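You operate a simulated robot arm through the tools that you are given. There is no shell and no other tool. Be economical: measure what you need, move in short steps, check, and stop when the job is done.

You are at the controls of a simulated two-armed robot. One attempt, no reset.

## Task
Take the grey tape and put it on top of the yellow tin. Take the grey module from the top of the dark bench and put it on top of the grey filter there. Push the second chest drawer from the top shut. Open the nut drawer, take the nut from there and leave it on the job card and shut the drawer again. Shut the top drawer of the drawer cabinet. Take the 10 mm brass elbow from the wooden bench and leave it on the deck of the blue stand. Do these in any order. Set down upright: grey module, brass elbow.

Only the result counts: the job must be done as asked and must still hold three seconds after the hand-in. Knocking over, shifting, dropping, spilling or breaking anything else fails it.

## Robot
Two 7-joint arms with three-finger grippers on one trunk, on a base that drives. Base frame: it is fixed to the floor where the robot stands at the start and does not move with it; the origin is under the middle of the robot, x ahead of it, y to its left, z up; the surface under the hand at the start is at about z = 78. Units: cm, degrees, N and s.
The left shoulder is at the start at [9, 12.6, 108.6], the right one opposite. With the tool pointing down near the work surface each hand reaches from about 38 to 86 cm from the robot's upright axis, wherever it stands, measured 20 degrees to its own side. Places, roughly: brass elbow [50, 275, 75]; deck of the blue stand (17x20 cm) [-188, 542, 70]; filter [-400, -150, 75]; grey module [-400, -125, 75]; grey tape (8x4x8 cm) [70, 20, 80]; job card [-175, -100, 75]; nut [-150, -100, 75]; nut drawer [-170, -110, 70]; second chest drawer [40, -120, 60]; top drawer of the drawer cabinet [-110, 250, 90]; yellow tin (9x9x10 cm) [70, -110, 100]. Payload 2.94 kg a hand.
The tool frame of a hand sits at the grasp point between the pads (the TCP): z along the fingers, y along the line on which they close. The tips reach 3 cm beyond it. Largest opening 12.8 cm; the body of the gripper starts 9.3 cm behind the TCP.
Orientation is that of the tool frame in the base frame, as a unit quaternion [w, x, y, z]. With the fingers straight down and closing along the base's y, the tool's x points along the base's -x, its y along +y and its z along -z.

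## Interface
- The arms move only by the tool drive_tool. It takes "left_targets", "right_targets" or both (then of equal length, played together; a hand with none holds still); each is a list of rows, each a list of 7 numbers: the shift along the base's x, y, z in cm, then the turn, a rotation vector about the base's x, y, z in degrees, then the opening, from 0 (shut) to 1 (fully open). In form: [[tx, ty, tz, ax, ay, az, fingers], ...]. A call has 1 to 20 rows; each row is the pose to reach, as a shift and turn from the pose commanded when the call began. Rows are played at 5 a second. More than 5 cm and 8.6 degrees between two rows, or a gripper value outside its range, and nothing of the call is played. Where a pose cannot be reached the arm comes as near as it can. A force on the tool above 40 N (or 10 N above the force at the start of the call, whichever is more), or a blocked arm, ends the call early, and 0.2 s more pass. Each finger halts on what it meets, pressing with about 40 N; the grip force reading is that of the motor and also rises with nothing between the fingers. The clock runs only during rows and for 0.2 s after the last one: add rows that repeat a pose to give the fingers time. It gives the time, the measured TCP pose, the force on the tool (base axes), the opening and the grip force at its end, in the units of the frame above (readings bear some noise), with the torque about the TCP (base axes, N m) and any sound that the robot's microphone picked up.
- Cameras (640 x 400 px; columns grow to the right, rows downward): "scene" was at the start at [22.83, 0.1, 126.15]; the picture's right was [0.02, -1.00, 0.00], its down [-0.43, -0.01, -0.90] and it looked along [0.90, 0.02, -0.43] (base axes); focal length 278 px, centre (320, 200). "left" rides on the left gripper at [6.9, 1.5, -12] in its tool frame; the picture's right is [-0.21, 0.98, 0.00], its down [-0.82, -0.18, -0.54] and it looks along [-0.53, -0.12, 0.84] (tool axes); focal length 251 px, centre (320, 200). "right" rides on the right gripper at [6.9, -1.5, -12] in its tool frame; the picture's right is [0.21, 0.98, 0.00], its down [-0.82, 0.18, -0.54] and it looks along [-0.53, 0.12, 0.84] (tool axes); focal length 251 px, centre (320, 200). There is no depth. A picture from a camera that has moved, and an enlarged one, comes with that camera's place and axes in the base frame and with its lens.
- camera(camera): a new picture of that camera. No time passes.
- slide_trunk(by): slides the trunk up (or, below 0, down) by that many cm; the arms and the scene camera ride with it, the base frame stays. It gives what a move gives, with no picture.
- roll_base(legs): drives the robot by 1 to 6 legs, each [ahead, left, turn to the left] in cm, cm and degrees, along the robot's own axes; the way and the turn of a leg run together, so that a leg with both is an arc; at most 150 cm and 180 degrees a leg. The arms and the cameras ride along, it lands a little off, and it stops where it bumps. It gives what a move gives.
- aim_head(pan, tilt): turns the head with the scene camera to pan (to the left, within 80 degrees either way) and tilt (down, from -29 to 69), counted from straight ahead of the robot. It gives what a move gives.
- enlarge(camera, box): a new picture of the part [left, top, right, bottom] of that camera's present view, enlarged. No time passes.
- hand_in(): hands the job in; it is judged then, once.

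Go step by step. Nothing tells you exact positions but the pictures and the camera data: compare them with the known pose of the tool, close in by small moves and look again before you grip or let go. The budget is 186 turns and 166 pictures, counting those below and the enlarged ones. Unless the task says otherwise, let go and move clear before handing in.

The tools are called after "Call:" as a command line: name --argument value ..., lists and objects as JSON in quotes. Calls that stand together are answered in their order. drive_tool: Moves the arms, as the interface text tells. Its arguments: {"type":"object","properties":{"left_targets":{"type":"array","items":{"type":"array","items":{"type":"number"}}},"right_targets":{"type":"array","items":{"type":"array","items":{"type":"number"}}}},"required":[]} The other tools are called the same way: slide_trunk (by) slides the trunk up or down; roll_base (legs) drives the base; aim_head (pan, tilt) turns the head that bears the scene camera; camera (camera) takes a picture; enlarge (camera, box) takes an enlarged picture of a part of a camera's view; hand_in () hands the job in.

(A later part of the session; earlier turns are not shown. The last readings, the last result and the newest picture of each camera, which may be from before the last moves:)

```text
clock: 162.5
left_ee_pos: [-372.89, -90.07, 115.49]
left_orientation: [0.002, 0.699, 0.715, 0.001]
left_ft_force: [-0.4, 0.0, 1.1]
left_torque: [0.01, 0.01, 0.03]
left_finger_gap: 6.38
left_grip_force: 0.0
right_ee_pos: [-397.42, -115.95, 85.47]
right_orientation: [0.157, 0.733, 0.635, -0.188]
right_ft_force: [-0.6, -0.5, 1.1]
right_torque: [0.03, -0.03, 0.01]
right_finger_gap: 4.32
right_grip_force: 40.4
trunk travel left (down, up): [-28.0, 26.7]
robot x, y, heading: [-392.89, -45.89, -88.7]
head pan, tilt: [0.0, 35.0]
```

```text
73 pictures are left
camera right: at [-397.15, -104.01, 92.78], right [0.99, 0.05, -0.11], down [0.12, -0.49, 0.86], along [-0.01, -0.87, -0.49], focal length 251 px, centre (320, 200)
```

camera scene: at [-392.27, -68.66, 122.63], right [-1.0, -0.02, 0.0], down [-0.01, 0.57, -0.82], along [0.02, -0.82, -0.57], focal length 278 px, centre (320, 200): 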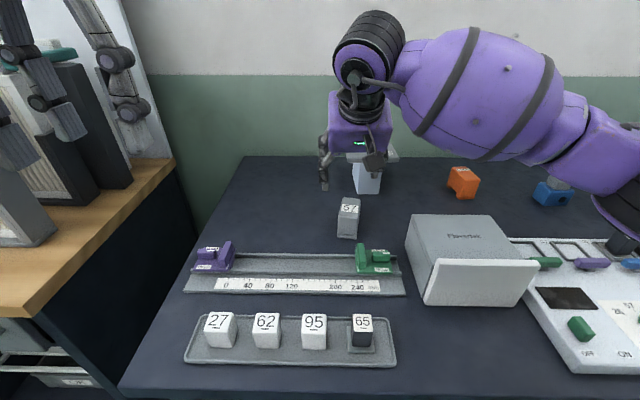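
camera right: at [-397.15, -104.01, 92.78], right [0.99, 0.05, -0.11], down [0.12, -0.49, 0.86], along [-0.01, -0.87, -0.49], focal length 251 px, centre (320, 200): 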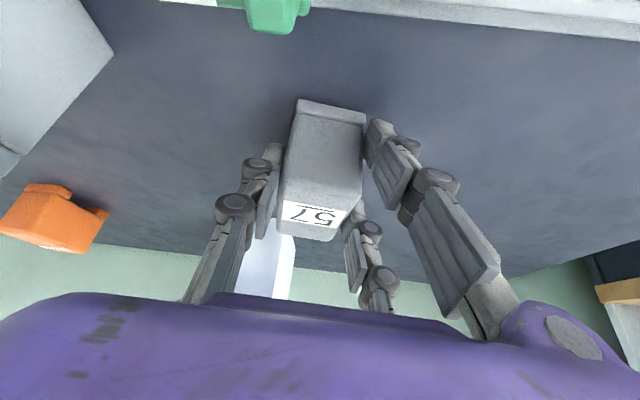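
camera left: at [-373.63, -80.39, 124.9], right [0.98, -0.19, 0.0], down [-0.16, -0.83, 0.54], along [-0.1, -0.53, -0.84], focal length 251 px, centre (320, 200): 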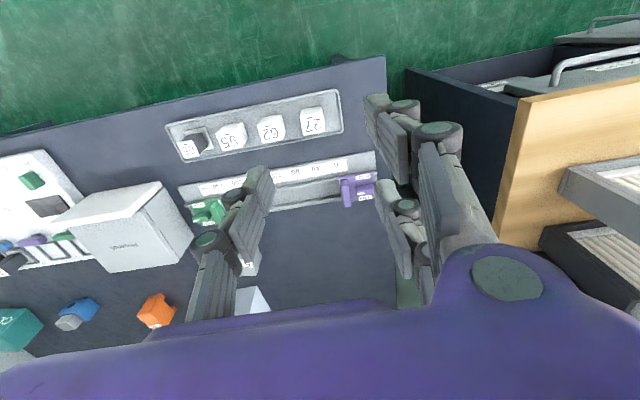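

Gripped. I lift clear of the filter cap's height.

Call:
drive_tool --right_targets '[[0, 0, 4, 0, 0, 0, 0.18], [0, 0, 8, 0, 0, 0, 0.18], [0, 0, 12, 0, 0, 0, 0.18], [0, 0, 16, 0, 0, 0, 0.18], [0, 0, 20, 0, 0, 0, 0.18], [-2, -4, 20.5, 0, 0, 0, 0.18], [-3.5, -8, 20.5, 0, 0, 0, 0.18], [-3.5, -8, 20.5, 0, 0, 0, 0.18]]'

Call:
camera --camera "right"

Call:
camera --camera "scene"

```text
clock: 164.3
left_ee_pos: [-372.94, -89.91, 115.59]
left_orientation: [0.001, 0.7, 0.714, 0.001]
left_ft_force: [0.2, 0.0, 0.8]
left_torque: [-0.06, -0.03, 0.01]
left_finger_gap: 6.4
left_grip_force: 0.0
right_ee_pos: [-401.11, -123.52, 105.84]
right_orientation: [0.157, 0.733, 0.634, -0.187]
right_ft_force: [-0.8, -0.1, -1.9]
right_torque: [0.08, -0.05, 0.01]
right_finger_gap: 4.32
right_grip_force: 40.4
trunk travel left (down, up): [-28.0, 26.7]
robot x, y, heading: [-392.86, -45.9, -88.8]
head pan, tilt: [0.0, 35.0]
```

```text
72 pictures are left
camera right: at [-400.79, -111.64, 113.19], right [0.99, 0.05, -0.11], down [0.12, -0.49, 0.86], along [-0.01, -0.87, -0.49], focal length 251 px, centre (320, 200)
```

right: 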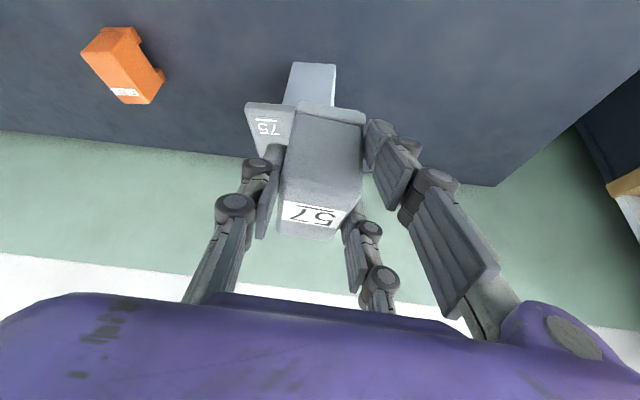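

```text
71 pictures are left
camera scene: at [-392.25, -68.68, 122.63], right [-1.0, -0.02, 0.0], down [-0.01, 0.57, -0.82], along [0.02, -0.82, -0.57], focal length 278 px, centre (320, 200)
```

scene: 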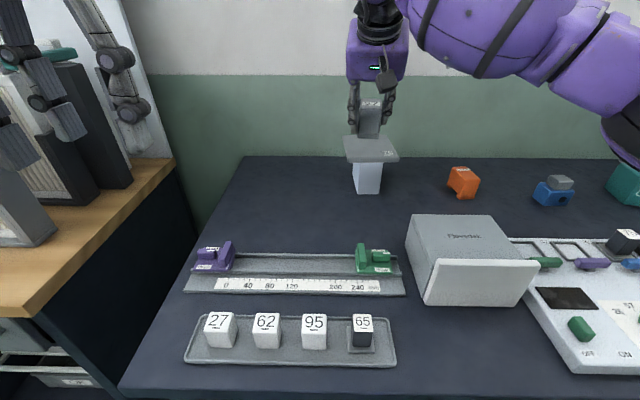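

The filter's centre is about (−404, −135). I move the module over it.

Call:
drive_tool --right_targets '[[-1, -3.8, 0, 0, 0, 0, 0.18], [-2, -7.5, 0, 0, 0, 0, 0.18], [-2.8, -11.2, 0, 0, 0, 0, 0.18], [-2.8, -11.2, -2.5, 0, 0, 0, 0.18], [-2.8, -11.2, -2.5, 0, 0, 0, 0.18]]'

Call:
camera --camera "right"

Call:
enlarge --camera "scene" --box '[300, 60, 440, 200]'

```text
clock: 165.5
left_ee_pos: [-372.96, -89.98, 115.56]
left_orientation: [0.001, 0.699, 0.715, 0.001]
left_ft_force: [0.4, -0.2, -0.5]
left_torque: [-0.01, 0.0, 0.01]
left_finger_gap: 6.39
left_grip_force: 0.1
right_ee_pos: [-403.95, -134.64, 103.52]
right_orientation: [0.157, 0.733, 0.634, -0.188]
right_ft_force: [0.4, 0.0, -0.7]
right_torque: [0.0, 0.0, -0.02]
right_finger_gap: 4.35
right_grip_force: 40.1
trunk travel left (down, up): [-28.0, 26.7]
robot x, y, heading: [-392.47, -45.54, -88.8]
head pan, tilt: [0.0, 35.0]
```

```text
70 pictures are left
camera right: at [-403.67, -122.85, 110.74], right [0.99, 0.05, -0.11], down [0.12, -0.49, 0.86], along [-0.01, -0.87, -0.49], focal length 251 px, centre (320, 200)
```

right: 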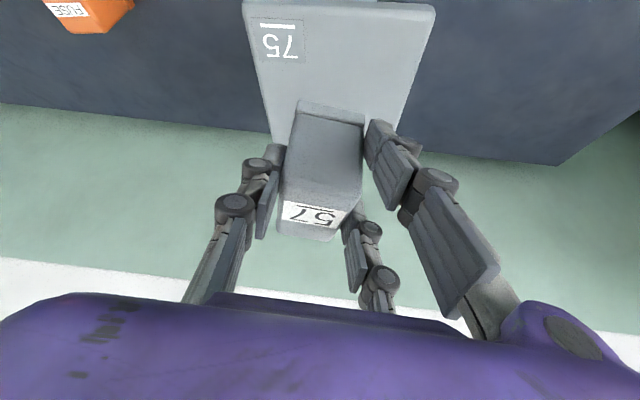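

```text
2.86 times, centred on (370, 130) of scene
camera zoom: at [-392.19, -68.7, 122.62], right [-1.0, -0.02, 0.0], down [-0.01, 0.57, -0.82], along [0.02, -0.82, -0.57], focal length 794 px, centre (177, 400)
```

zoom: 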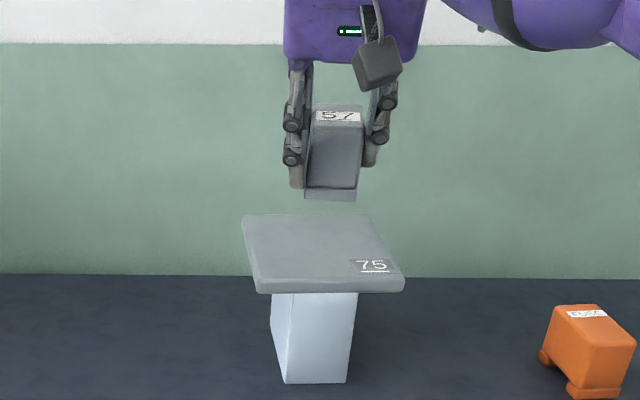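

Call:
drive_tool --right_targets '[[-0.2, 0, -2, 0, 0, 0, 0.18], [-0.3, 0, -3.6, 0, 0, 0, 0.18], [-0.3, 0, -3.6, 0, 0, 0, 0.18]]'

Call:
camera --camera "right"

Call:
enlarge --camera "scene" --box '[300, 60, 440, 200]'

```text
clock: 166.3
left_ee_pos: [-372.91, -89.89, 115.51]
left_orientation: [0.0, 0.7, 0.714, 0.0]
left_ft_force: [-0.2, 0.2, -0.6]
left_torque: [0.04, 0.0, -0.01]
left_finger_gap: 6.43
left_grip_force: 0.1
right_ee_pos: [-404.45, -134.95, 99.81]
right_orientation: [0.157, 0.733, 0.635, -0.187]
right_ft_force: [0.1, 0.9, -2.0]
right_torque: [0.04, -0.02, 0.0]
right_finger_gap: 4.35
right_grip_force: 39.9
trunk travel left (down, up): [-28.0, 26.7]
robot x, y, heading: [-392.81, -45.54, -88.6]
head pan, tilt: [0.0, 35.0]
```

```text
68 pictures are left
camera right: at [-404.14, -123.02, 107.12], right [0.99, 0.05, -0.11], down [0.12, -0.49, 0.86], along [-0.01, -0.87, -0.49], focal length 251 px, centre (320, 200)
```

right: 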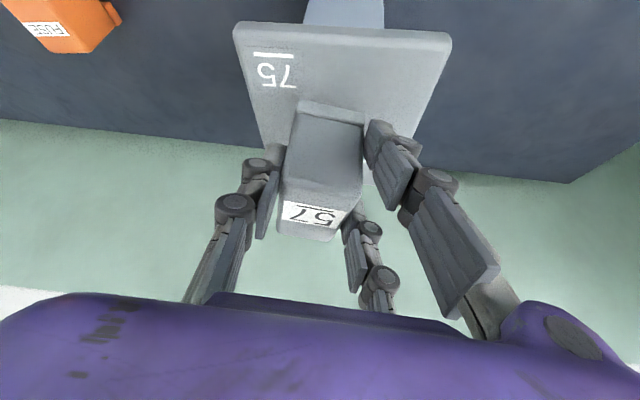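

```text
2.86 times, centred on (370, 130) of scene
camera zoom: at [-392.24, -68.72, 122.62], right [-1.0, -0.02, 0.0], down [-0.01, 0.57, -0.82], along [0.02, -0.82, -0.57], focal length 794 px, centre (177, 400)
```

zoom: 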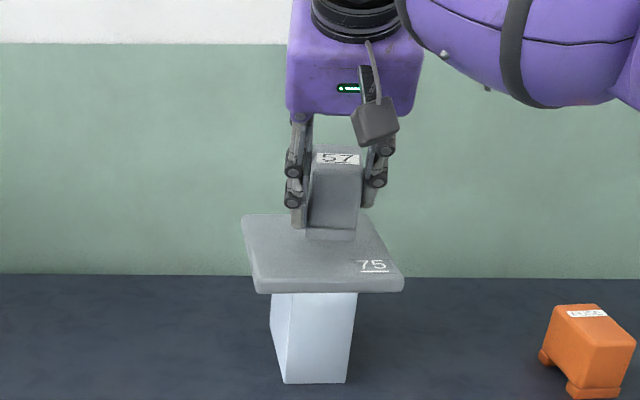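

Nearly centred. I shift slightly and lower to contact.

Call:
drive_tool --right_targets '[[0.5, 0, -0.6, 0, 0, 0, 0.18], [0.5, 0, -1.2, 0, 0, 0, 0.18], [0.5, 0, -1.5, 0, 0, 0, 0.18], [0.5, 0, -1.5, 0, 0, 0, 0.18]]'

Call:
enlarge --camera "scene" --box '[300, 60, 440, 200]'

```text
clock: 167.3
left_ee_pos: [-372.85, -90.03, 115.5]
left_orientation: [0.001, 0.7, 0.714, 0.001]
left_ft_force: [-0.4, -0.2, 0.0]
left_torque: [0.0, 0.0, -0.03]
left_finger_gap: 6.4
left_grip_force: 0.2
right_ee_pos: [-403.68, -134.81, 98.4]
right_orientation: [0.157, 0.733, 0.634, -0.188]
right_ft_force: [0.5, 0.1, -0.8]
right_torque: [0.01, 0.02, -0.03]
right_finger_gap: 4.33
right_grip_force: 40.3
trunk travel left (down, up): [-28.0, 26.7]
robot x, y, heading: [-392.67, -45.85, -88.9]
head pan, tilt: [0.0, 35.0]
```

```text
2.86 times, centred on (370, 130) of scene
camera zoom: at [-392.25, -68.73, 122.62], right [-1.0, -0.02, 0.0], down [-0.01, 0.57, -0.82], along [0.02, -0.82, -0.57], focal length 794 px, centre (177, 400)
```

zoom: 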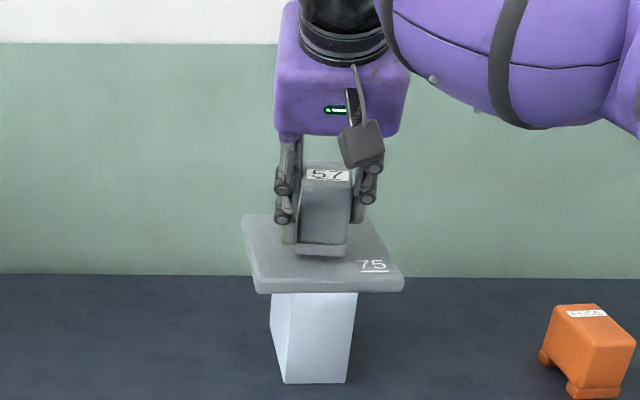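

Call:
drive_tool --right_targets '[[0, 0, -0.4, 0, 0, 0, 0.18], [0, 0, -0.8, 0, 0, 0, 0.18], [0, 0, -0.8, 0, 0, 0, 0.18]]'

Call:
enlarge --camera "scene" --box '[320, 90, 420, 190]'

```text
clock: 168.1
left_ee_pos: [-373.01, -90.05, 115.52]
left_orientation: [0.0, 0.7, 0.715, -0.001]
left_ft_force: [0.4, 0.8, -0.4]
left_torque: [0.03, 0.01, -0.01]
left_finger_gap: 6.4
left_grip_force: 0.0
right_ee_pos: [-403.77, -134.89, 97.55]
right_orientation: [0.157, 0.733, 0.635, -0.187]
right_ft_force: [0.2, 0.6, -0.9]
right_torque: [0.03, 0.02, 0.0]
right_finger_gap: 4.3
right_grip_force: 40.0
trunk travel left (down, up): [-28.0, 26.7]
robot x, y, heading: [-392.76, -45.64, -89.0]
head pan, tilt: [0.0, 35.0]
```

```text
4.00 times, centred on (370, 140) of scene
camera zoom: at [-392.24, -68.73, 122.62], right [-1.0, -0.02, 0.0], down [-0.01, 0.57, -0.82], along [0.02, -0.82, -0.57], focal length 1111 px, centre (120, 440)
```

zoom: 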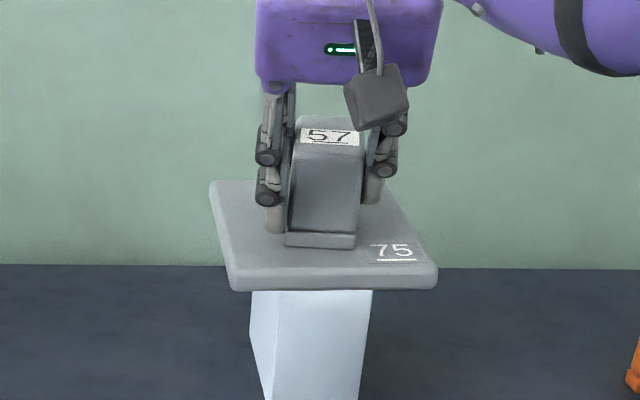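

Call:
drive_tool --right_targets '[[0, 0, -0.25, 0, 0, 0, 0.18], [0, 0, -0.5, 0, 0, 0, 0.18], [0, 0, -0.5, 0, 0, 0, 0.18]]'

```text
clock: 168.9
left_ee_pos: [-372.93, -89.86, 115.59]
left_orientation: [0.001, 0.699, 0.715, -0.001]
left_ft_force: [0.4, -0.4, -1.0]
left_torque: [0.01, 0.0, -0.02]
left_finger_gap: 6.4
left_grip_force: 0.0
right_ee_pos: [-403.64, -134.89, 97.61]
right_orientation: [0.161, 0.733, 0.633, -0.189]
right_ft_force: [-1.8, -5.7, 20.7]
right_torque: [-0.21, 0.1, 0.04]
right_finger_gap: 4.32
right_grip_force: 39.9
trunk travel left (down, up): [-28.0, 26.7]
robot x, y, heading: [-392.64, -46.0, -89.1]
head pan, tilt: [0.0, 35.0]
```

Contact. I ease off, open, and retreat upward.

Call:
drive_tool --right_targets '[[0, 0, 0.4, 0, 0, 0, 0.25], [0, 0, 0.4, 0, 0, 0, 0.45], [0, 0, 0.4, 0, 0, 0, 0.6], [0, 0, 0.4, 0, 0, 0, 0.6]]'

Call:
enlarge --camera "scene" --box '[300, 60, 440, 200]'

```text
clock: 169.9
left_ee_pos: [-372.94, -90.01, 115.55]
left_orientation: [0.001, 0.699, 0.715, 0.001]
left_ft_force: [0.6, 0.0, -0.5]
left_torque: [-0.01, -0.02, 0.03]
left_finger_gap: 6.38
left_grip_force: 0.1
right_ee_pos: [-403.82, -134.85, 97.6]
right_orientation: [0.158, 0.733, 0.635, -0.187]
right_ft_force: [0.4, 0.0, 0.1]
right_torque: [0.0, -0.02, 0.0]
right_finger_gap: 7.67
right_grip_force: 0.1
trunk travel left (down, up): [-28.0, 26.7]
robot x, y, heading: [-393.11, -45.9, -88.6]
head pan, tilt: [0.0, 35.0]
```

```text
2.86 times, centred on (370, 130) of scene
camera zoom: at [-392.24, -68.72, 122.62], right [-1.0, -0.02, 0.0], down [-0.01, 0.57, -0.82], along [0.02, -0.82, -0.57], focal length 794 px, centre (177, 400)
```

zoom: 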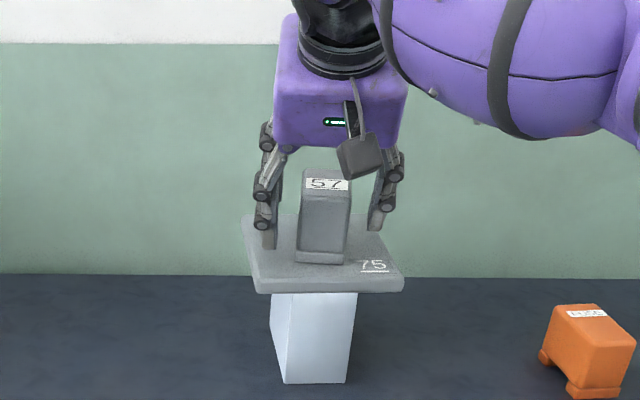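

It stands upright on the filter. I retreat.

Call:
drive_tool --right_targets '[[0, 0, 3, 0, 0, 0, 0.6], [0, 0, 7, 0, 0, 0, 0.6], [0, 0, 11, 0, 0, 0, 0.6], [0, 4, 13, 4, 0, 1, 0.6], [0, 8, 14, 8, 0, 2, 0.6], [0, 12, 14, 12, 0, 3, 0.6], [0, 16, 14, 16, 0, 4, 0.5], [0, 20, 14, 20, 0, 5, 0.4], [0, 24, 14, 24, 0, 6, 0.3], [0, 28, 14, 28, 0, 7, 0.3], [0, 32, 14, 30, 0, 9, 0.3], [0, 36, 14, 30, 0, 9, 0.3], [0, 40, 14, 30, 0, 9, 0.3]]'

Call:
camera --camera "scene"

```text
clock: 172.7
left_ee_pos: [-372.84, -90.0, 115.5]
left_orientation: [0.001, 0.699, 0.715, 0.001]
left_ft_force: [0.4, 0.3, 0.5]
left_torque: [-0.03, -0.01, -0.01]
left_finger_gap: 6.4
left_grip_force: 0.1
right_ee_pos: [-403.79, -95.02, 111.74]
right_orientation: [-0.024, 0.697, 0.717, -0.005]
right_ft_force: [-0.2, -0.6, -0.2]
right_torque: [-0.01, 0.01, 0.04]
right_finger_gap: 3.82
right_grip_force: 0.0
trunk travel left (down, up): [-28.0, 26.7]
robot x, y, heading: [-392.84, -46.09, -88.7]
head pan, tilt: [0.0, 35.0]
```

```text
63 pictures are left
camera scene: at [-392.25, -68.65, 122.63], right [-1.0, -0.02, 0.0], down [-0.01, 0.57, -0.82], along [0.02, -0.82, -0.57], focal length 278 px, centre (320, 200)
```

scene: 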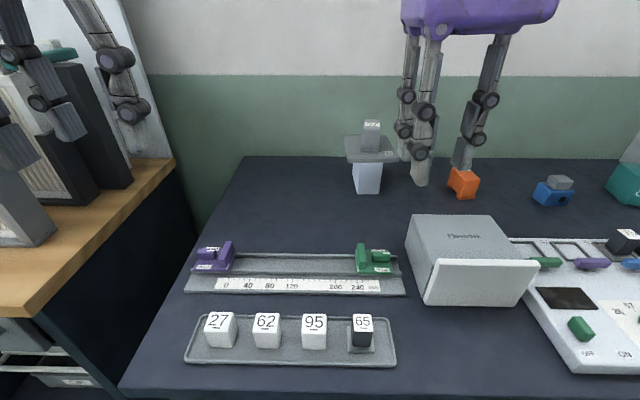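

The module task is done. I drive back along the aisle toward the drawer cabinet near (−110, 250).

Call:
roll_base --legs '[[-28, 0, 0], [0, 149, 0], [0, 145, 0], [0, 0, 178]]'

Call:
aim_head --pan 0 --tilt 15

Call:
camera --camera "scene"

```text
clock: 206.9
left_ee_pos: [-118.88, 28.7, 115.54]
left_orientation: [0.0, -0.687, 0.727, 0.002]
left_ft_force: [-0.8, -0.3, -0.4]
left_torque: [0.0, -0.01, -0.01]
left_finger_gap: 6.37
left_grip_force: 0.1
right_ee_pos: [-87.81, 31.37, 111.58]
right_orientation: [0.003, -0.688, 0.725, -0.023]
right_ft_force: [0.8, 0.6, 0.4]
right_torque: [-0.01, -0.01, 0.01]
right_finger_gap: 3.83
right_grip_force: 0.0
trunk travel left (down, up): [-28.0, 26.7]
robot x, y, heading: [-102.65, -17.07, 86.7]
head pan, tilt: [0.0, 35.0]
```

```text
clock: 207.7
left_ee_pos: [-118.93, 28.65, 115.4]
left_orientation: [0.0, -0.686, 0.727, 0.0]
left_ft_force: [0.7, 0.0, -0.7]
left_torque: [0.0, -0.02, 0.01]
left_finger_gap: 6.39
left_grip_force: 0.1
right_ee_pos: [-87.92, 31.4, 111.61]
right_orientation: [0.003, -0.688, 0.725, -0.023]
right_ft_force: [-0.5, -0.4, -0.3]
right_torque: [-0.03, -0.01, 0.02]
right_finger_gap: 3.85
right_grip_force: 0.1
trunk travel left (down, up): [-28.0, 26.7]
robot x, y, heading: [-102.96, -17.03, 86.5]
head pan, tilt: [0.0, 15.0]
```

```text
62 pictures are left
camera scene: at [-101.36, 6.36, 125.81], right [1.0, -0.06, 0.0], down [-0.02, -0.26, -0.97], along [0.06, 0.96, -0.26], focal length 278 px, centre (320, 200)
```

scene: 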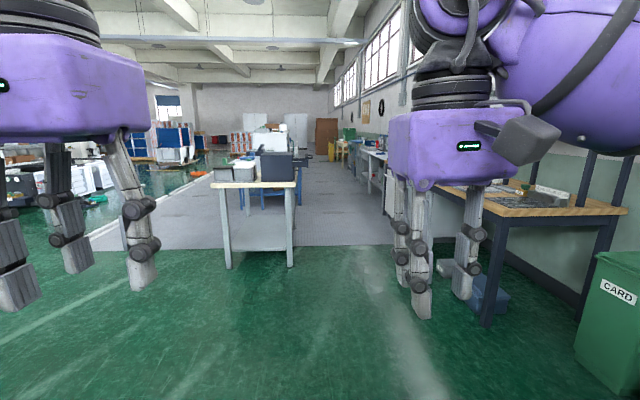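

Call:
enlarge --camera "scene" --box '[180, 110, 340, 270]'

```text
2.50 times, centred on (260, 190) of scene
camera zoom: at [-101.36, 6.36, 125.81], right [1.0, -0.06, 0.0], down [-0.02, -0.26, -0.97], along [0.06, 0.96, -0.26], focal length 695 px, centre (470, 225)
```

zoom: 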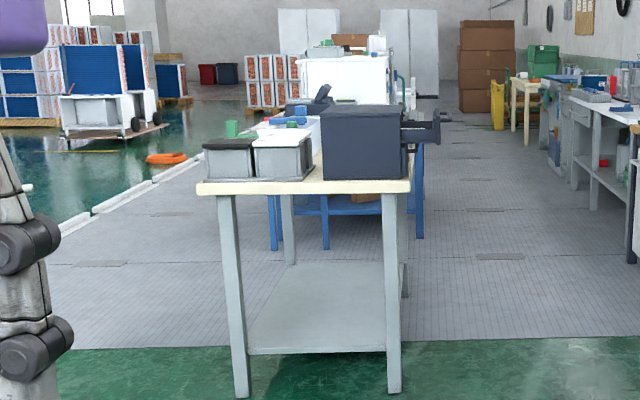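

The drawer cabinet faces +x with its top drawer poking out into the aisle. I drive up the aisle at x≈−45.

Call:
roll_base --legs '[[0, 0, 3.4], [0, -60, 0], [140, 0, 0], [80, 0, 0]]'

Call:
aim_head --pan 35 --tilt 20

Call:
camera --camera "scene"

Call:
aim_head --pan -40 --tilt 20

Call:
camera --camera "scene"

```text
clock: 224.5
left_ee_pos: [-53.83, 249.92, 115.47]
left_orientation: [0.0, -0.692, 0.722, 0.0]
left_ft_force: [0.5, -0.4, 0.8]
left_torque: [-0.03, 0.02, 0.03]
left_finger_gap: 6.41
left_grip_force: 0.2
right_ee_pos: [-22.65, 253.08, 111.68]
right_orientation: [0.004, -0.693, 0.721, -0.023]
right_ft_force: [0.3, -0.1, 0.2]
right_torque: [-0.02, -0.03, 0.0]
right_finger_gap: 3.83
right_grip_force: 0.1
trunk travel left (down, up): [-28.0, 26.7]
robot x, y, heading: [-37.25, 204.41, 87.4]
head pan, tilt: [0.0, 15.0]
```

```text
clock: 225.5
left_ee_pos: [-53.77, 249.83, 115.51]
left_orientation: [-0.001, -0.692, 0.722, 0.0]
left_ft_force: [0.0, -0.6, -0.1]
left_torque: [0.0, -0.03, -0.01]
left_finger_gap: 6.38
left_grip_force: 0.1
right_ee_pos: [-22.65, 253.05, 111.54]
right_orientation: [0.003, -0.693, 0.72, -0.024]
right_ft_force: [0.2, -0.3, -0.1]
right_torque: [-0.02, 0.04, 0.0]
right_finger_gap: 3.84
right_grip_force: 0.1
trunk travel left (down, up): [-28.0, 26.7]
robot x, y, heading: [-36.71, 204.69, 87.6]
head pan, tilt: [35.0, 20.0]
```

```text
60 pictures are left
camera scene: at [-41.24, 226.37, 125.01], right [0.84, 0.54, 0.0], down [0.18, -0.29, -0.94], along [-0.5, 0.79, -0.34], focal length 278 px, centre (320, 200)
```

scene: 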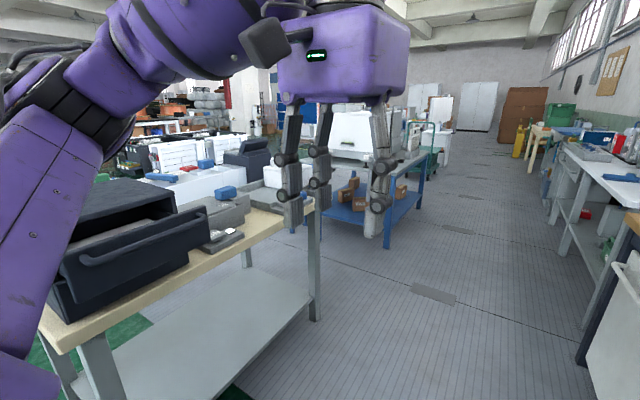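

```text
clock: 226.9
left_ee_pos: [-53.93, 249.92, 115.55]
left_orientation: [-0.001, -0.691, 0.723, 0.0]
left_ft_force: [0.3, -0.4, 0.2]
left_torque: [0.03, 0.01, -0.02]
left_finger_gap: 6.4
left_grip_force: 0.0
right_ee_pos: [-22.6, 253.02, 111.63]
right_orientation: [0.003, -0.693, 0.72, -0.024]
right_ft_force: [0.5, -0.6, -0.5]
right_torque: [0.03, 0.06, -0.02]
right_finger_gap: 3.85
right_grip_force: 0.1
trunk travel left (down, up): [-28.0, 26.7]
robot x, y, heading: [-36.38, 204.54, 87.4]
head pan, tilt: [-40.0, 20.0]
```

```text
59 pictures are left
camera scene: at [-29.96, 225.38, 125.01], right [0.74, -0.68, 0.0], down [-0.23, -0.25, -0.94], along [0.63, 0.69, -0.34], focal length 278 px, centre (320, 200)
```

scene: 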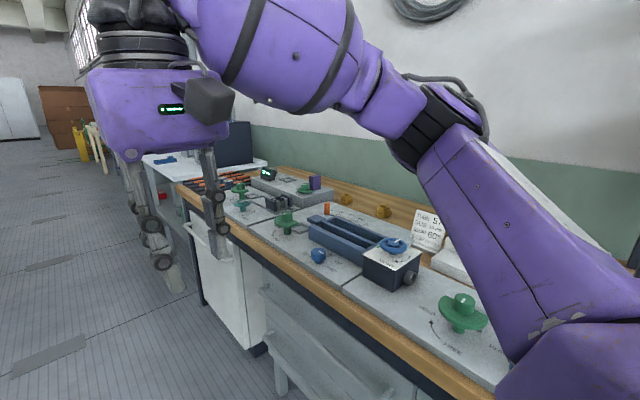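

The cabinet's top drawer is open. I turn to face it (−x).

Call:
roll_base --legs '[[0, 0, 92]]'

Call:
aim_head --pan -30 --tilt 30

Call:
camera --camera "scene"

```text
clock: 231.3
left_ee_pos: [-81.25, 184.9, 115.59]
left_orientation: [0.001, 1.0, 0.009, 0.001]
left_ft_force: [-0.2, -0.8, 0.1]
left_torque: [-0.03, -0.01, 0.0]
left_finger_gap: 6.42
left_grip_force: 0.0
right_ee_pos: [-86.29, 215.78, 111.65]
right_orientation: [-0.019, 1.0, 0.011, 0.014]
right_ft_force: [0.0, -0.3, 0.1]
right_torque: [0.02, 0.0, 0.0]
right_finger_gap: 3.84
right_grip_force: 0.0
trunk travel left (down, up): [-28.0, 26.7]
robot x, y, heading: [-37.0, 204.35, -178.9]
head pan, tilt: [-40.0, 20.0]
```

```text
clock: 232.0
left_ee_pos: [-81.18, 184.96, 115.6]
left_orientation: [0.001, 1.0, 0.007, 0.001]
left_ft_force: [-0.3, -1.0, -0.9]
left_torque: [-0.01, 0.0, -0.01]
left_finger_gap: 6.41
left_grip_force: 0.1
right_ee_pos: [-86.24, 215.87, 111.63]
right_orientation: [-0.019, 1.0, 0.011, 0.013]
right_ft_force: [-0.6, -0.4, 0.1]
right_torque: [0.01, 0.0, 0.0]
right_finger_gap: 3.83
right_grip_force: 0.1
trunk travel left (down, up): [-28.0, 26.7]
robot x, y, heading: [-36.85, 204.32, -179.2]
head pan, tilt: [-30.0, 30.0]
```

```text
58 pictures are left
camera scene: at [-58.87, 208.61, 123.4], right [0.49, 0.87, 0.0], down [0.44, -0.24, -0.87], along [-0.76, 0.42, -0.5], focal length 278 px, centre (320, 200)
```

scene: 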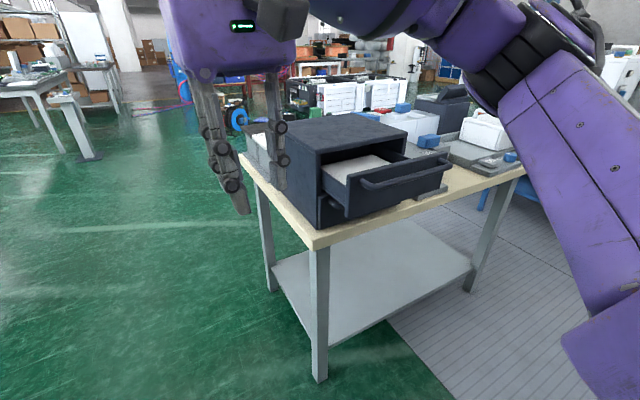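

The open drawer's front is at x≈−96, y 235–262, z 94–101, and the cabinet face is near x −108. I align the robot and prepare the right hand, fingers shut and tilted 30° forward.

Call:
roll_base --legs '[[0, -30, 0]]'

Call:
drive_tool --right_targets '[[2, 0, 0, 0, 6, 0, 0], [2, 1, -3, 0, 12, 0, 0], [2, 2, -6, 0, 18, 0, 0], [2, 3, -10, 0, 24, 0, 0], [2, 3.5, -14, 0, 30, 0, 0], [2, 3.5, -14, 0, 30, 0, 0]]'

Call:
aim_head --pan -10 --tilt 30

Call:
camera --camera "scene"

Call:
camera --camera "right"

```text
clock: 235.2
left_ee_pos: [-81.64, 214.42, 115.47]
left_orientation: [0.0, 1.0, 0.015, 0.001]
left_ft_force: [0.4, 0.4, -0.5]
left_torque: [-0.01, 0.02, -0.02]
left_finger_gap: 6.41
left_grip_force: 0.1
right_ee_pos: [-86.94, 245.18, 111.49]
right_orientation: [-0.02, 1.0, 0.017, 0.013]
right_ft_force: [0.4, -0.6, 1.0]
right_torque: [0.01, -0.02, -0.01]
right_finger_gap: 3.86
right_grip_force: 0.1
trunk travel left (down, up): [-28.0, 26.7]
robot x, y, heading: [-37.37, 234.82, -178.5]
head pan, tilt: [-30.0, 30.0]
```

```text
clock: 236.7
left_ee_pos: [-81.55, 214.36, 115.54]
left_orientation: [0.001, 1.0, 0.014, 0.0]
left_ft_force: [0.1, 0.7, 0.2]
left_torque: [-0.03, -0.01, 0.01]
left_finger_gap: 6.38
left_grip_force: 0.0
right_ee_pos: [-85.33, 248.88, 98.63]
right_orientation: [-0.024, 0.972, 0.012, -0.231]
right_ft_force: [0.5, 0.1, 0.1]
right_torque: [0.01, -0.01, 0.01]
right_finger_gap: 0.0
right_grip_force: 2.8
right hand out of reach, approached as far as the arm can: row 5, 6
trunk travel left (down, up): [-28.0, 26.7]
robot x, y, heading: [-37.77, 234.56, -178.5]
head pan, tilt: [-30.0, 30.0]
```

```text
clock: 237.5
left_ee_pos: [-81.67, 214.38, 115.59]
left_orientation: [0.001, 1.0, 0.013, 0.0]
left_ft_force: [-0.8, 0.4, 0.3]
left_torque: [0.0, 0.01, 0.0]
left_finger_gap: 6.41
left_grip_force: 0.0
right_ee_pos: [-85.53, 248.87, 98.7]
right_orientation: [-0.023, 0.972, 0.012, -0.232]
right_ft_force: [-0.8, -0.2, -0.1]
right_torque: [0.01, -0.02, -0.02]
right_finger_gap: 0.0
right_grip_force: 2.8
trunk travel left (down, up): [-28.0, 26.7]
robot x, y, heading: [-37.59, 234.14, -178.3]
head pan, tilt: [-10.0, 30.0]
```

```text
57 pictures are left
camera scene: at [-60.58, 235.44, 123.4], right [0.15, 0.99, 0.0], down [0.49, -0.07, -0.87], along [-0.86, 0.13, -0.5], focal length 278 px, centre (320, 200)
```

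scene: 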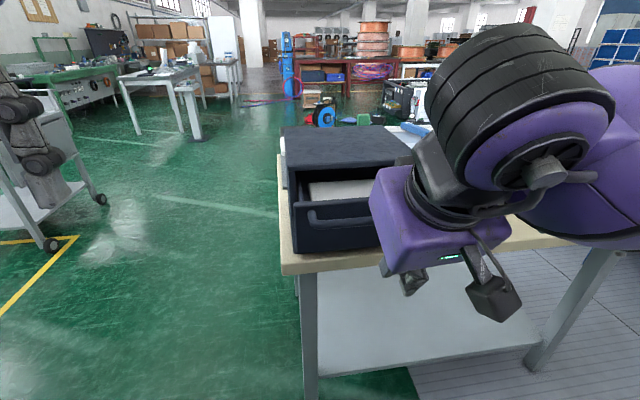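

```text
56 pictures are left
camera right: at [-73.91, 250.11, 106.34], right [0.2, -0.97, -0.15], down [-0.49, -0.23, 0.84], along [-0.85, -0.1, -0.52], focal length 251 px, centre (320, 200)
```

right: 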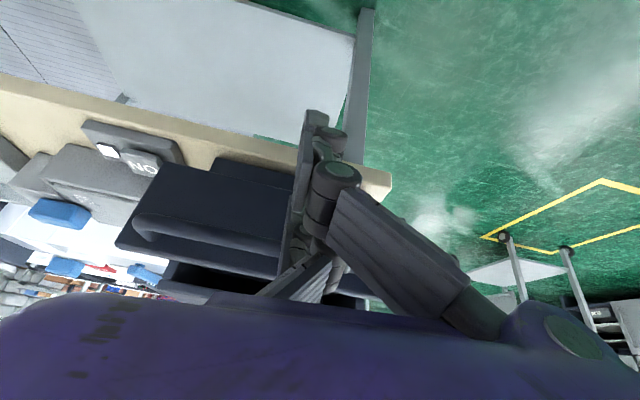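

Hand is centred on the drawer front. I push forward.

Call:
drive_tool --right_targets '[[-3, 0, 0, 0, 0, 0, 0], [-5, 0, 0, 0, 0, 0, 0], [-7, 0, 0, 0, 0, 0, 0], [-9, 0, 0, 0, 0, 0, 0], [-11, 0, 0, 0, 0, 0, 0], [-13, 0, 0, 0, 0, 0, 0]]'

Call:
camera --camera "scene"

```text
clock: 238.9
left_ee_pos: [-81.55, 214.39, 115.48]
left_orientation: [0.001, 1.0, 0.014, 0.0]
left_ft_force: [0.3, -0.5, 0.4]
left_torque: [0.02, -0.02, -0.01]
left_finger_gap: 6.4
left_grip_force: 0.0
right_ee_pos: [-98.45, 248.54, 98.67]
right_orientation: [-0.024, 0.969, 0.012, -0.245]
right_ft_force: [-0.7, -0.3, -0.8]
right_torque: [0.0, 0.0, 0.03]
right_finger_gap: 0.0
right_grip_force: 2.9
trunk travel left (down, up): [-28.0, 26.7]
robot x, y, heading: [-37.74, 234.37, -178.5]
head pan, tilt: [-10.0, 30.0]
```

```text
55 pictures are left
camera scene: at [-60.62, 235.43, 123.39], right [0.15, 0.99, 0.0], down [0.49, -0.07, -0.87], along [-0.86, 0.13, -0.5], focal length 278 px, centre (320, 200)
```

scene: 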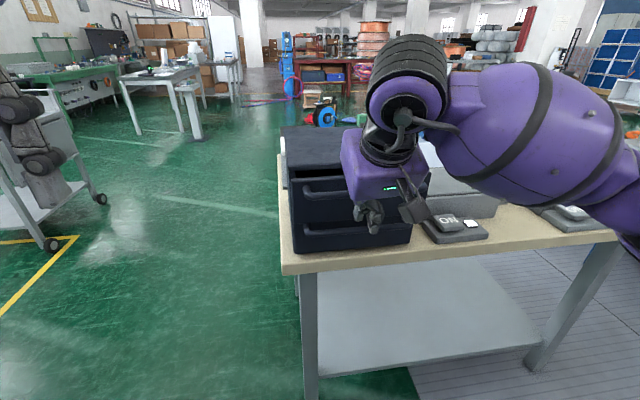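

Call:
drive_tool --right_targets '[[-1, 0, 0, 0, 0, 0, 0], [-2, 0, 0, 0, 0, 0, 0], [-3, 0, 0, 0, 0, 0, 0], [-4, 0, 0, 0, 0, 0, 0], [-5, 0, 0, 0, 0, 0, 0]]'

Call:
camera --camera "scene"

```text
clock: 239.9
left_ee_pos: [-81.47, 214.54, 115.57]
left_orientation: [0.001, 1.0, 0.013, 0.0]
left_ft_force: [0.3, -0.1, -0.3]
left_torque: [0.0, -0.03, -0.05]
left_finger_gap: 6.39
left_grip_force: 0.1
right_ee_pos: [-101.48, 248.54, 98.34]
right_orientation: [-0.025, 0.971, 0.016, -0.237]
right_ft_force: [20.2, 0.1, -0.4]
right_torque: [-0.02, 0.01, -0.3]
right_finger_gap: 0.01
right_grip_force: 3.0
trunk travel left (down, up): [-28.0, 26.7]
robot x, y, heading: [-36.99, 234.76, -178.4]
head pan, tilt: [-10.0, 30.0]
stopped in row 5 (right hand): the force on the tool passed its limit at 49 N (the readings are from after the stop); the commanded pose is now the measured one
```

```text
54 pictures are left
camera scene: at [-60.37, 235.46, 123.43], right [0.15, 0.99, 0.0], down [0.49, -0.07, -0.87], along [-0.86, 0.13, -0.5], focal length 278 px, centre (320, 200)
```

scene: 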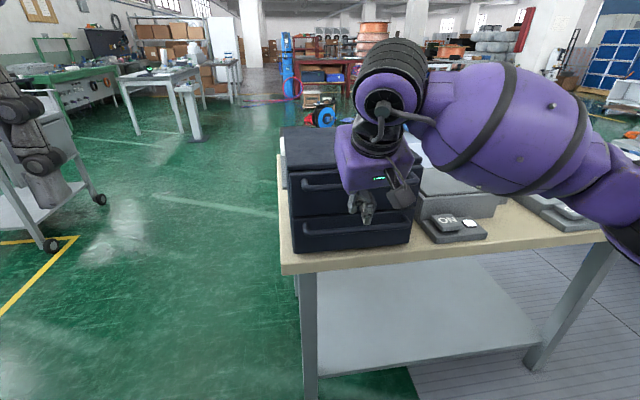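

The drawer is flush with the one below. I retreat the right hand and verify.

Call:
drive_tool --right_targets '[[3, 0, 0, 0, 0, 0, 0], [7, 0, 0, 0, 0, 0, 0], [11, 0, 2, 0, 0, 0, 0], [14, 0, 5, 0, -4, 0, 0], [15, 0, 9, 0, -10, 0, 0], [15, 0, 12, 0, -16, 0, 0], [15, 0, 15, 0, -22, 0, 0], [15, 0, 18, 0, -28, 0, 0]]'

Call:
enlarge --camera "scene" --box '[260, 90, 480, 290]'

```text
clock: 241.7
left_ee_pos: [-81.44, 214.36, 115.4]
left_orientation: [0.002, 1.0, 0.014, 0.0]
left_ft_force: [-0.4, 0.2, -0.6]
left_torque: [0.03, -0.02, -0.02]
left_finger_gap: 6.39
left_grip_force: 0.0
right_ee_pos: [-86.66, 248.5, 116.44]
right_orientation: [-0.021, 1.0, 0.02, 0.005]
right_ft_force: [0.7, 0.6, -0.3]
right_torque: [0.01, 0.0, 0.05]
right_finger_gap: 0.02
right_grip_force: 3.0
trunk travel left (down, up): [-28.0, 26.7]
robot x, y, heading: [-37.26, 234.48, -178.6]
head pan, tilt: [-10.0, 30.0]
```

```text
2.00 times, centred on (370, 190) of scene
camera zoom: at [-60.46, 235.41, 123.41], right [0.15, 0.99, 0.0], down [0.49, -0.07, -0.87], along [-0.86, 0.13, -0.5], focal length 556 px, centre (220, 220)
```

zoom: 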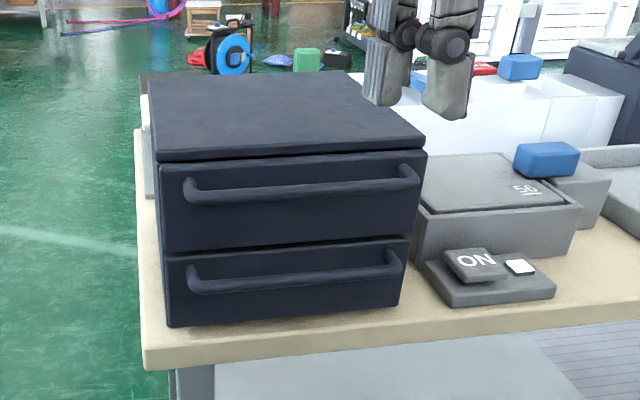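

The drawer is shut. Next I turn around to face the wooden bench and look for the brass elbow.

Call:
roll_base --legs '[[0, 0, 178.5]]'

Call:
aim_head --pan 20 --tilt 28

Call:
camera --camera "scene"

```text
clock: 249.7
left_ee_pos: [4.45, 258.68, 115.54]
left_orientation: [-0.001, -0.06, 0.998, 0.002]
left_ft_force: [0.4, -0.4, 0.2]
left_torque: [-0.01, -0.02, -0.03]
left_finger_gap: 6.42
left_grip_force: 0.1
right_ee_pos: [12.78, 225.32, 116.44]
right_orientation: [-0.003, -0.067, 0.998, -0.02]
right_ft_force: [0.1, -0.3, -0.2]
right_torque: [0.01, -0.02, 0.01]
right_finger_gap: 0.0
right_grip_force: 2.9
trunk travel left (down, up): [-28.0, 26.7]
robot x, y, heading: [-37.48, 234.84, 6.8]
head pan, tilt: [-10.0, 30.0]
```

```text
clock: 250.6
left_ee_pos: [4.61, 258.77, 115.57]
left_orientation: [-0.001, -0.06, 0.998, 0.0]
left_ft_force: [0.7, 0.0, -0.3]
left_torque: [0.03, 0.0, 0.0]
left_finger_gap: 6.41
left_grip_force: 0.0
right_ee_pos: [12.85, 225.18, 116.43]
right_orientation: [-0.004, -0.067, 0.998, -0.021]
right_ft_force: [0.4, 0.4, 0.5]
right_torque: [0.01, -0.02, 0.03]
right_finger_gap: 0.01
right_grip_force: 3.1
trunk travel left (down, up): [-28.0, 26.7]
robot x, y, heading: [-37.36, 234.38, 7.0]
head pan, tilt: [20.0, 28.0]
```

```text
52 pictures are left
camera scene: at [-15.34, 240.35, 123.72], right [0.45, -0.89, 0.0], down [-0.42, -0.21, -0.88], along [0.79, 0.4, -0.47], focal length 278 px, centre (320, 200)
```

scene: 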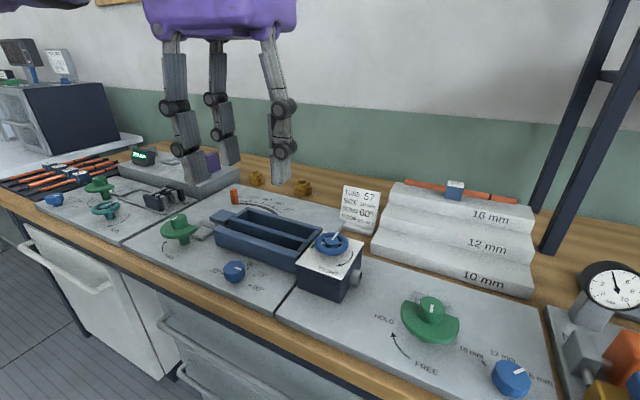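

Call:
enlarge --camera "scene" --box '[220, 150, 340, 220]'

Call:
enlarge --camera "left" --box '[0, 0, 640, 400]'

```text
5.33 times, centred on (280, 185) of scene
camera zoom: at [-15.34, 240.35, 123.72], right [0.45, -0.89, 0.0], down [-0.42, -0.21, -0.88], along [0.79, 0.4, -0.47], focal length 1482 px, centre (533, 280)
```

zoom: 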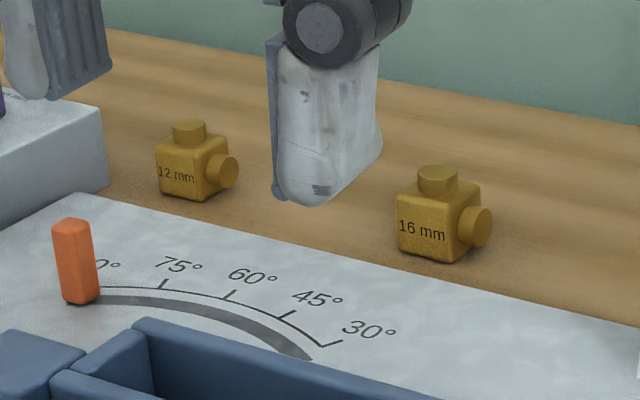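

```text
1.00 times, centred on (320, 200) of left (not enlarged: the box is as wide or as high as the picture)
camera zoom: at [-2.51, 259.38, 127.52], right [0.1, 1.0, 0.0], down [0.84, -0.08, 0.54], along [0.54, -0.05, -0.84], focal length 251 px, centre (320, 200)
```

zoom: 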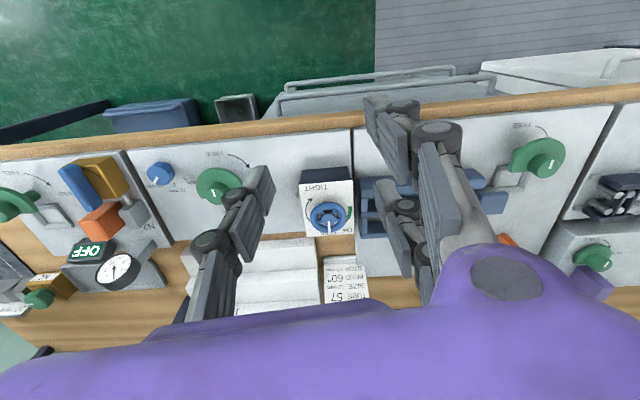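

Those two are marked 12 mm and 16 mm, so the 10 mm one must be elsewhere. I raise the trunk for a better view.

Call:
slide_trunk --by 22

Call:
aim_head --pan 25 --tilt 35

Call:
camera --camera "scene"

```text
clock: 253.0
left_ee_pos: [4.5, 258.74, 137.38]
left_orientation: [0.0, -0.06, 0.998, 0.0]
left_ft_force: [0.0, -0.8, 0.2]
left_torque: [0.01, 0.01, 0.01]
left_finger_gap: 6.39
left_grip_force: 0.0
right_ee_pos: [12.96, 225.25, 138.15]
right_orientation: [-0.004, -0.066, 0.998, -0.021]
right_ft_force: [0.9, -0.2, -0.2]
right_torque: [0.01, -0.01, 0.01]
right_finger_gap: 0.0
right_grip_force: 3.2
trunk travel left (down, up): [-50.0, 4.7]
robot x, y, heading: [-37.63, 234.46, 6.9]
head pan, tilt: [20.0, 28.0]
```

```text
clock: 253.6
left_ee_pos: [4.45, 258.67, 137.52]
left_orientation: [0.0, -0.06, 0.998, 0.001]
left_ft_force: [0.6, 0.6, 0.6]
left_torque: [-0.02, -0.02, 0.02]
left_finger_gap: 6.4
left_grip_force: 0.1
right_ee_pos: [12.77, 225.38, 138.43]
right_orientation: [-0.003, -0.067, 0.997, -0.021]
right_ft_force: [0.4, 0.1, 0.5]
right_torque: [-0.03, 0.02, 0.01]
right_finger_gap: 0.0
right_grip_force: 3.3
trunk travel left (down, up): [-50.0, 4.7]
robot x, y, heading: [-37.57, 234.46, 6.8]
head pan, tilt: [25.0, 35.0]
```

```text
49 pictures are left
camera scene: at [-24.38, 239.87, 146.11], right [0.53, -0.85, 0.0], down [-0.49, -0.3, -0.82], along [0.7, 0.43, -0.57], focal length 278 px, centre (320, 200)
```

scene: 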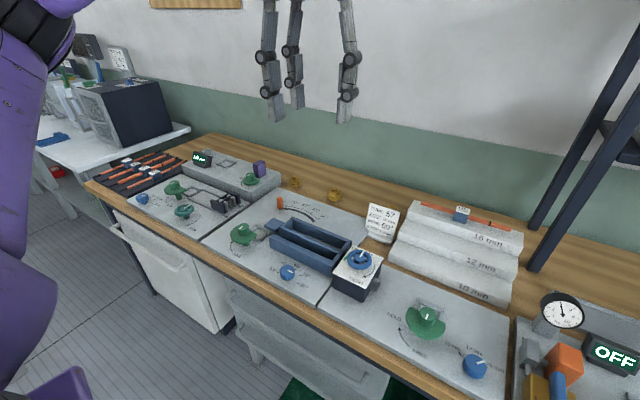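

Call:
enlarge --camera "scene" --box '[270, 160, 430, 270]'

Call:
roll_base --legs '[[0, 45, -7]]'

Call:
aim_head --pan -5 --tilt 35

Call:
camera --camera "scene"

```text
3.64 times, centred on (350, 215) of scene
camera zoom: at [-24.38, 239.87, 146.11], right [0.53, -0.85, 0.0], down [-0.49, -0.3, -0.82], along [0.7, 0.43, -0.57], focal length 1010 px, centre (211, 146)
```

zoom: 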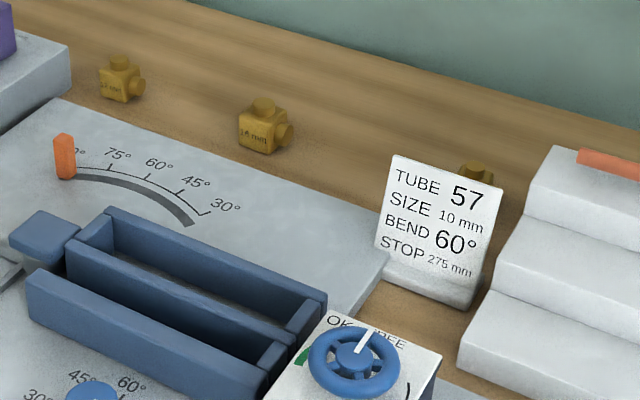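

```text
clock: 258.2
left_ee_pos: [4.35, 299.92, 137.48]
left_orientation: [0.0, 0.001, 1.0, 0.0]
left_ft_force: [-0.7, 0.1, -0.2]
left_torque: [0.0, -0.02, -0.01]
left_finger_gap: 6.4
left_grip_force: 0.1
right_ee_pos: [8.59, 265.54, 138.33]
right_orientation: [-0.004, -0.006, 1.0, -0.02]
right_ft_force: [-0.1, 0.2, 0.4]
right_torque: [-0.01, 0.03, -0.02]
right_finger_gap: 0.0
right_grip_force: 3.2
trunk travel left (down, up): [-50.0, 4.7]
robot x, y, heading: [-40.5, 280.96, -0.0]
head pan, tilt: [25.0, 35.0]
```

```text
clock: 259.2
left_ee_pos: [4.28, 299.79, 137.49]
left_orientation: [0.0, 0.0, 1.0, 0.001]
left_ft_force: [0.1, -0.5, -0.2]
left_torque: [0.01, -0.05, 0.02]
left_finger_gap: 6.42
left_grip_force: 0.1
right_ee_pos: [8.6, 265.68, 138.44]
right_orientation: [-0.005, -0.007, 1.0, -0.021]
right_ft_force: [-0.4, -0.3, 0.8]
right_torque: [-0.02, 0.0, 0.01]
right_finger_gap: 0.0
right_grip_force: 3.4
trunk travel left (down, up): [-50.0, 4.7]
robot x, y, heading: [-40.13, 280.84, -0.2]
head pan, tilt: [-5.0, 35.0]
```

```text
47 pictures are left
camera scene: at [-25.88, 280.11, 146.11], right [-0.09, -1.0, 0.0], down [-0.57, 0.05, -0.82], along [0.82, -0.07, -0.57], focal length 278 px, centre (320, 200)
```

scene: 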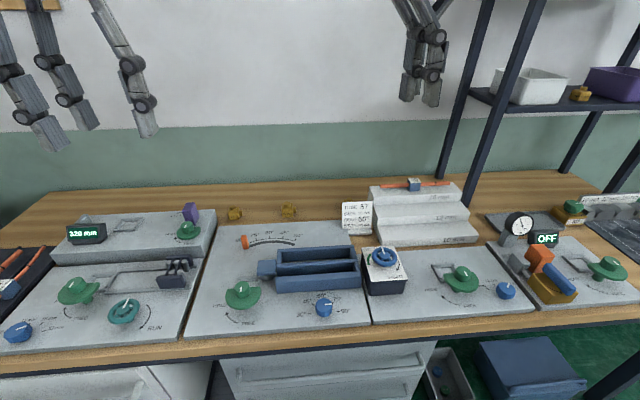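

The 10 mm elbow is hiding behind the job card, at about (62, 261). I'll use the left hand with a slight tilt. I drive so that the left shoulder is in line and lower the trunk partway.

Call:
roll_base --legs '[[0, -31, 0], [11, 0, 0]]'

Call:
slide_trunk --by -14

Call:
aim_head --pan 10 --tilt 40

Call:
camera --camera "scene"

```text
clock: 263.2
left_ee_pos: [14.79, 270.1, 137.62]
left_orientation: [0.0, 0.0, 1.0, 0.0]
left_ft_force: [-0.2, 0.1, -0.2]
left_torque: [0.0, 0.03, -0.03]
left_finger_gap: 6.42
left_grip_force: 0.1
right_ee_pos: [18.98, 235.74, 138.45]
right_orientation: [-0.003, -0.007, 1.0, -0.021]
right_ft_force: [0.2, -0.5, 0.3]
right_torque: [0.01, -0.01, -0.03]
right_finger_gap: 0.0
right_grip_force: 3.1
trunk travel left (down, up): [-50.0, 4.7]
robot x, y, heading: [-29.81, 251.25, -0.1]
head pan, tilt: [-5.0, 35.0]
```

```text
clock: 264.8
left_ee_pos: [14.92, 270.07, 123.55]
left_orientation: [0.001, 0.0, 1.0, 0.001]
left_ft_force: [-0.4, -0.9, -0.5]
left_torque: [0.0, -0.02, 0.0]
left_finger_gap: 6.4
left_grip_force: 0.1
right_ee_pos: [19.26, 235.85, 124.47]
right_orientation: [-0.003, -0.007, 1.0, -0.021]
right_ft_force: [-0.3, -0.7, 1.2]
right_torque: [0.03, 0.0, 0.04]
right_finger_gap: 0.0
right_grip_force: 2.8
trunk travel left (down, up): [-36.0, 18.7]
robot x, y, heading: [-29.44, 251.5, -0.2]
head pan, tilt: [-5.0, 35.0]
```

```text
clock: 265.6
left_ee_pos: [14.84, 270.15, 123.51]
left_orientation: [-0.001, 0.0, 1.0, 0.002]
left_ft_force: [-0.4, 0.2, 0.3]
left_torque: [-0.02, 0.05, 0.02]
left_finger_gap: 6.39
left_grip_force: 0.2
right_ee_pos: [19.28, 235.91, 124.41]
right_orientation: [-0.004, -0.007, 1.0, -0.021]
right_ft_force: [-0.3, 0.4, -0.4]
right_torque: [-0.01, -0.01, 0.01]
right_finger_gap: 0.03
right_grip_force: 3.7
trunk travel left (down, up): [-36.0, 18.7]
robot x, y, heading: [-29.62, 251.08, 0.0]
head pan, tilt: [10.0, 40.0]
```

```text
46 pictures are left
camera scene: at [-9.07, 252.55, 129.72], right [0.17, -0.98, 0.0], down [-0.63, -0.11, -0.77], along [0.75, 0.13, -0.64], focal length 278 px, centre (320, 200)
```

scene: 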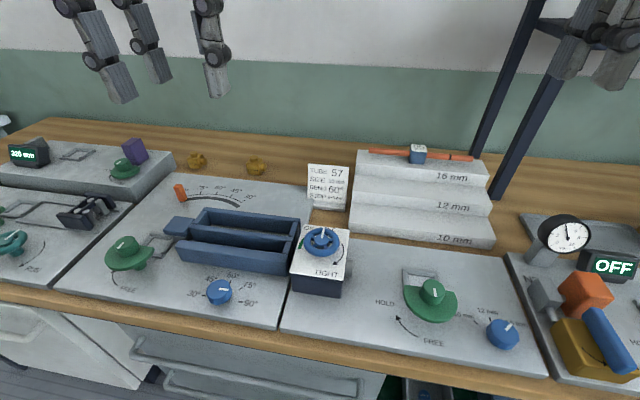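

Call:
drive_tool --left_targets '[[4, -1.1, -1.5, 0, 0, 0, 0.5], [8, -2.2, -3, 0, 0, 0, 0.5], [12, -3.3, -4.5, 0, 0, 0, 0.5], [16, -4.4, -6, 0, 0, 0, 0.5], [20, -5.5, -8, 0, 0, 0, 0.5], [24, -6.6, -10, 0, 0, 0, 0.5], [28, -7.7, -12, 0, 0, 0, 0.5], [30, -8.5, -14, 0, 0, 0, 0.5], [30, -8.5, -14, 0, 0, 0, 0.5]]'

Call:
camera --camera "left"

```text
clock: 267.6
left_ee_pos: [44.97, 261.7, 109.3]
left_orientation: [0.001, -0.001, 1.0, 0.001]
left_ft_force: [0.0, 1.1, -0.6]
left_torque: [-0.02, 0.01, -0.03]
left_finger_gap: 6.39
left_grip_force: 0.0
right_ee_pos: [19.2, 235.88, 124.32]
right_orientation: [-0.004, -0.007, 1.0, -0.02]
right_ft_force: [0.3, -0.2, -0.3]
right_torque: [0.0, 0.01, -0.01]
right_finger_gap: 0.01
right_grip_force: 2.9
trunk travel left (down, up): [-36.0, 18.7]
robot x, y, heading: [-29.61, 251.08, 0.2]
head pan, tilt: [10.0, 40.0]
```

```text
45 pictures are left
camera left: at [38.11, 263.07, 121.3], right [0.21, 0.98, 0.0], down [0.82, -0.18, 0.54], along [0.53, -0.11, -0.84], focal length 251 px, centre (320, 200)
```

left: 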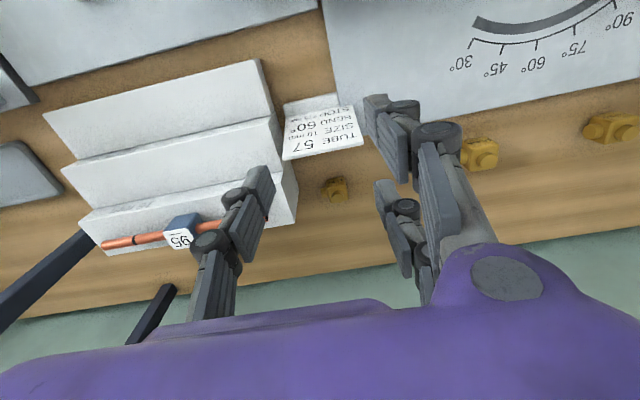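

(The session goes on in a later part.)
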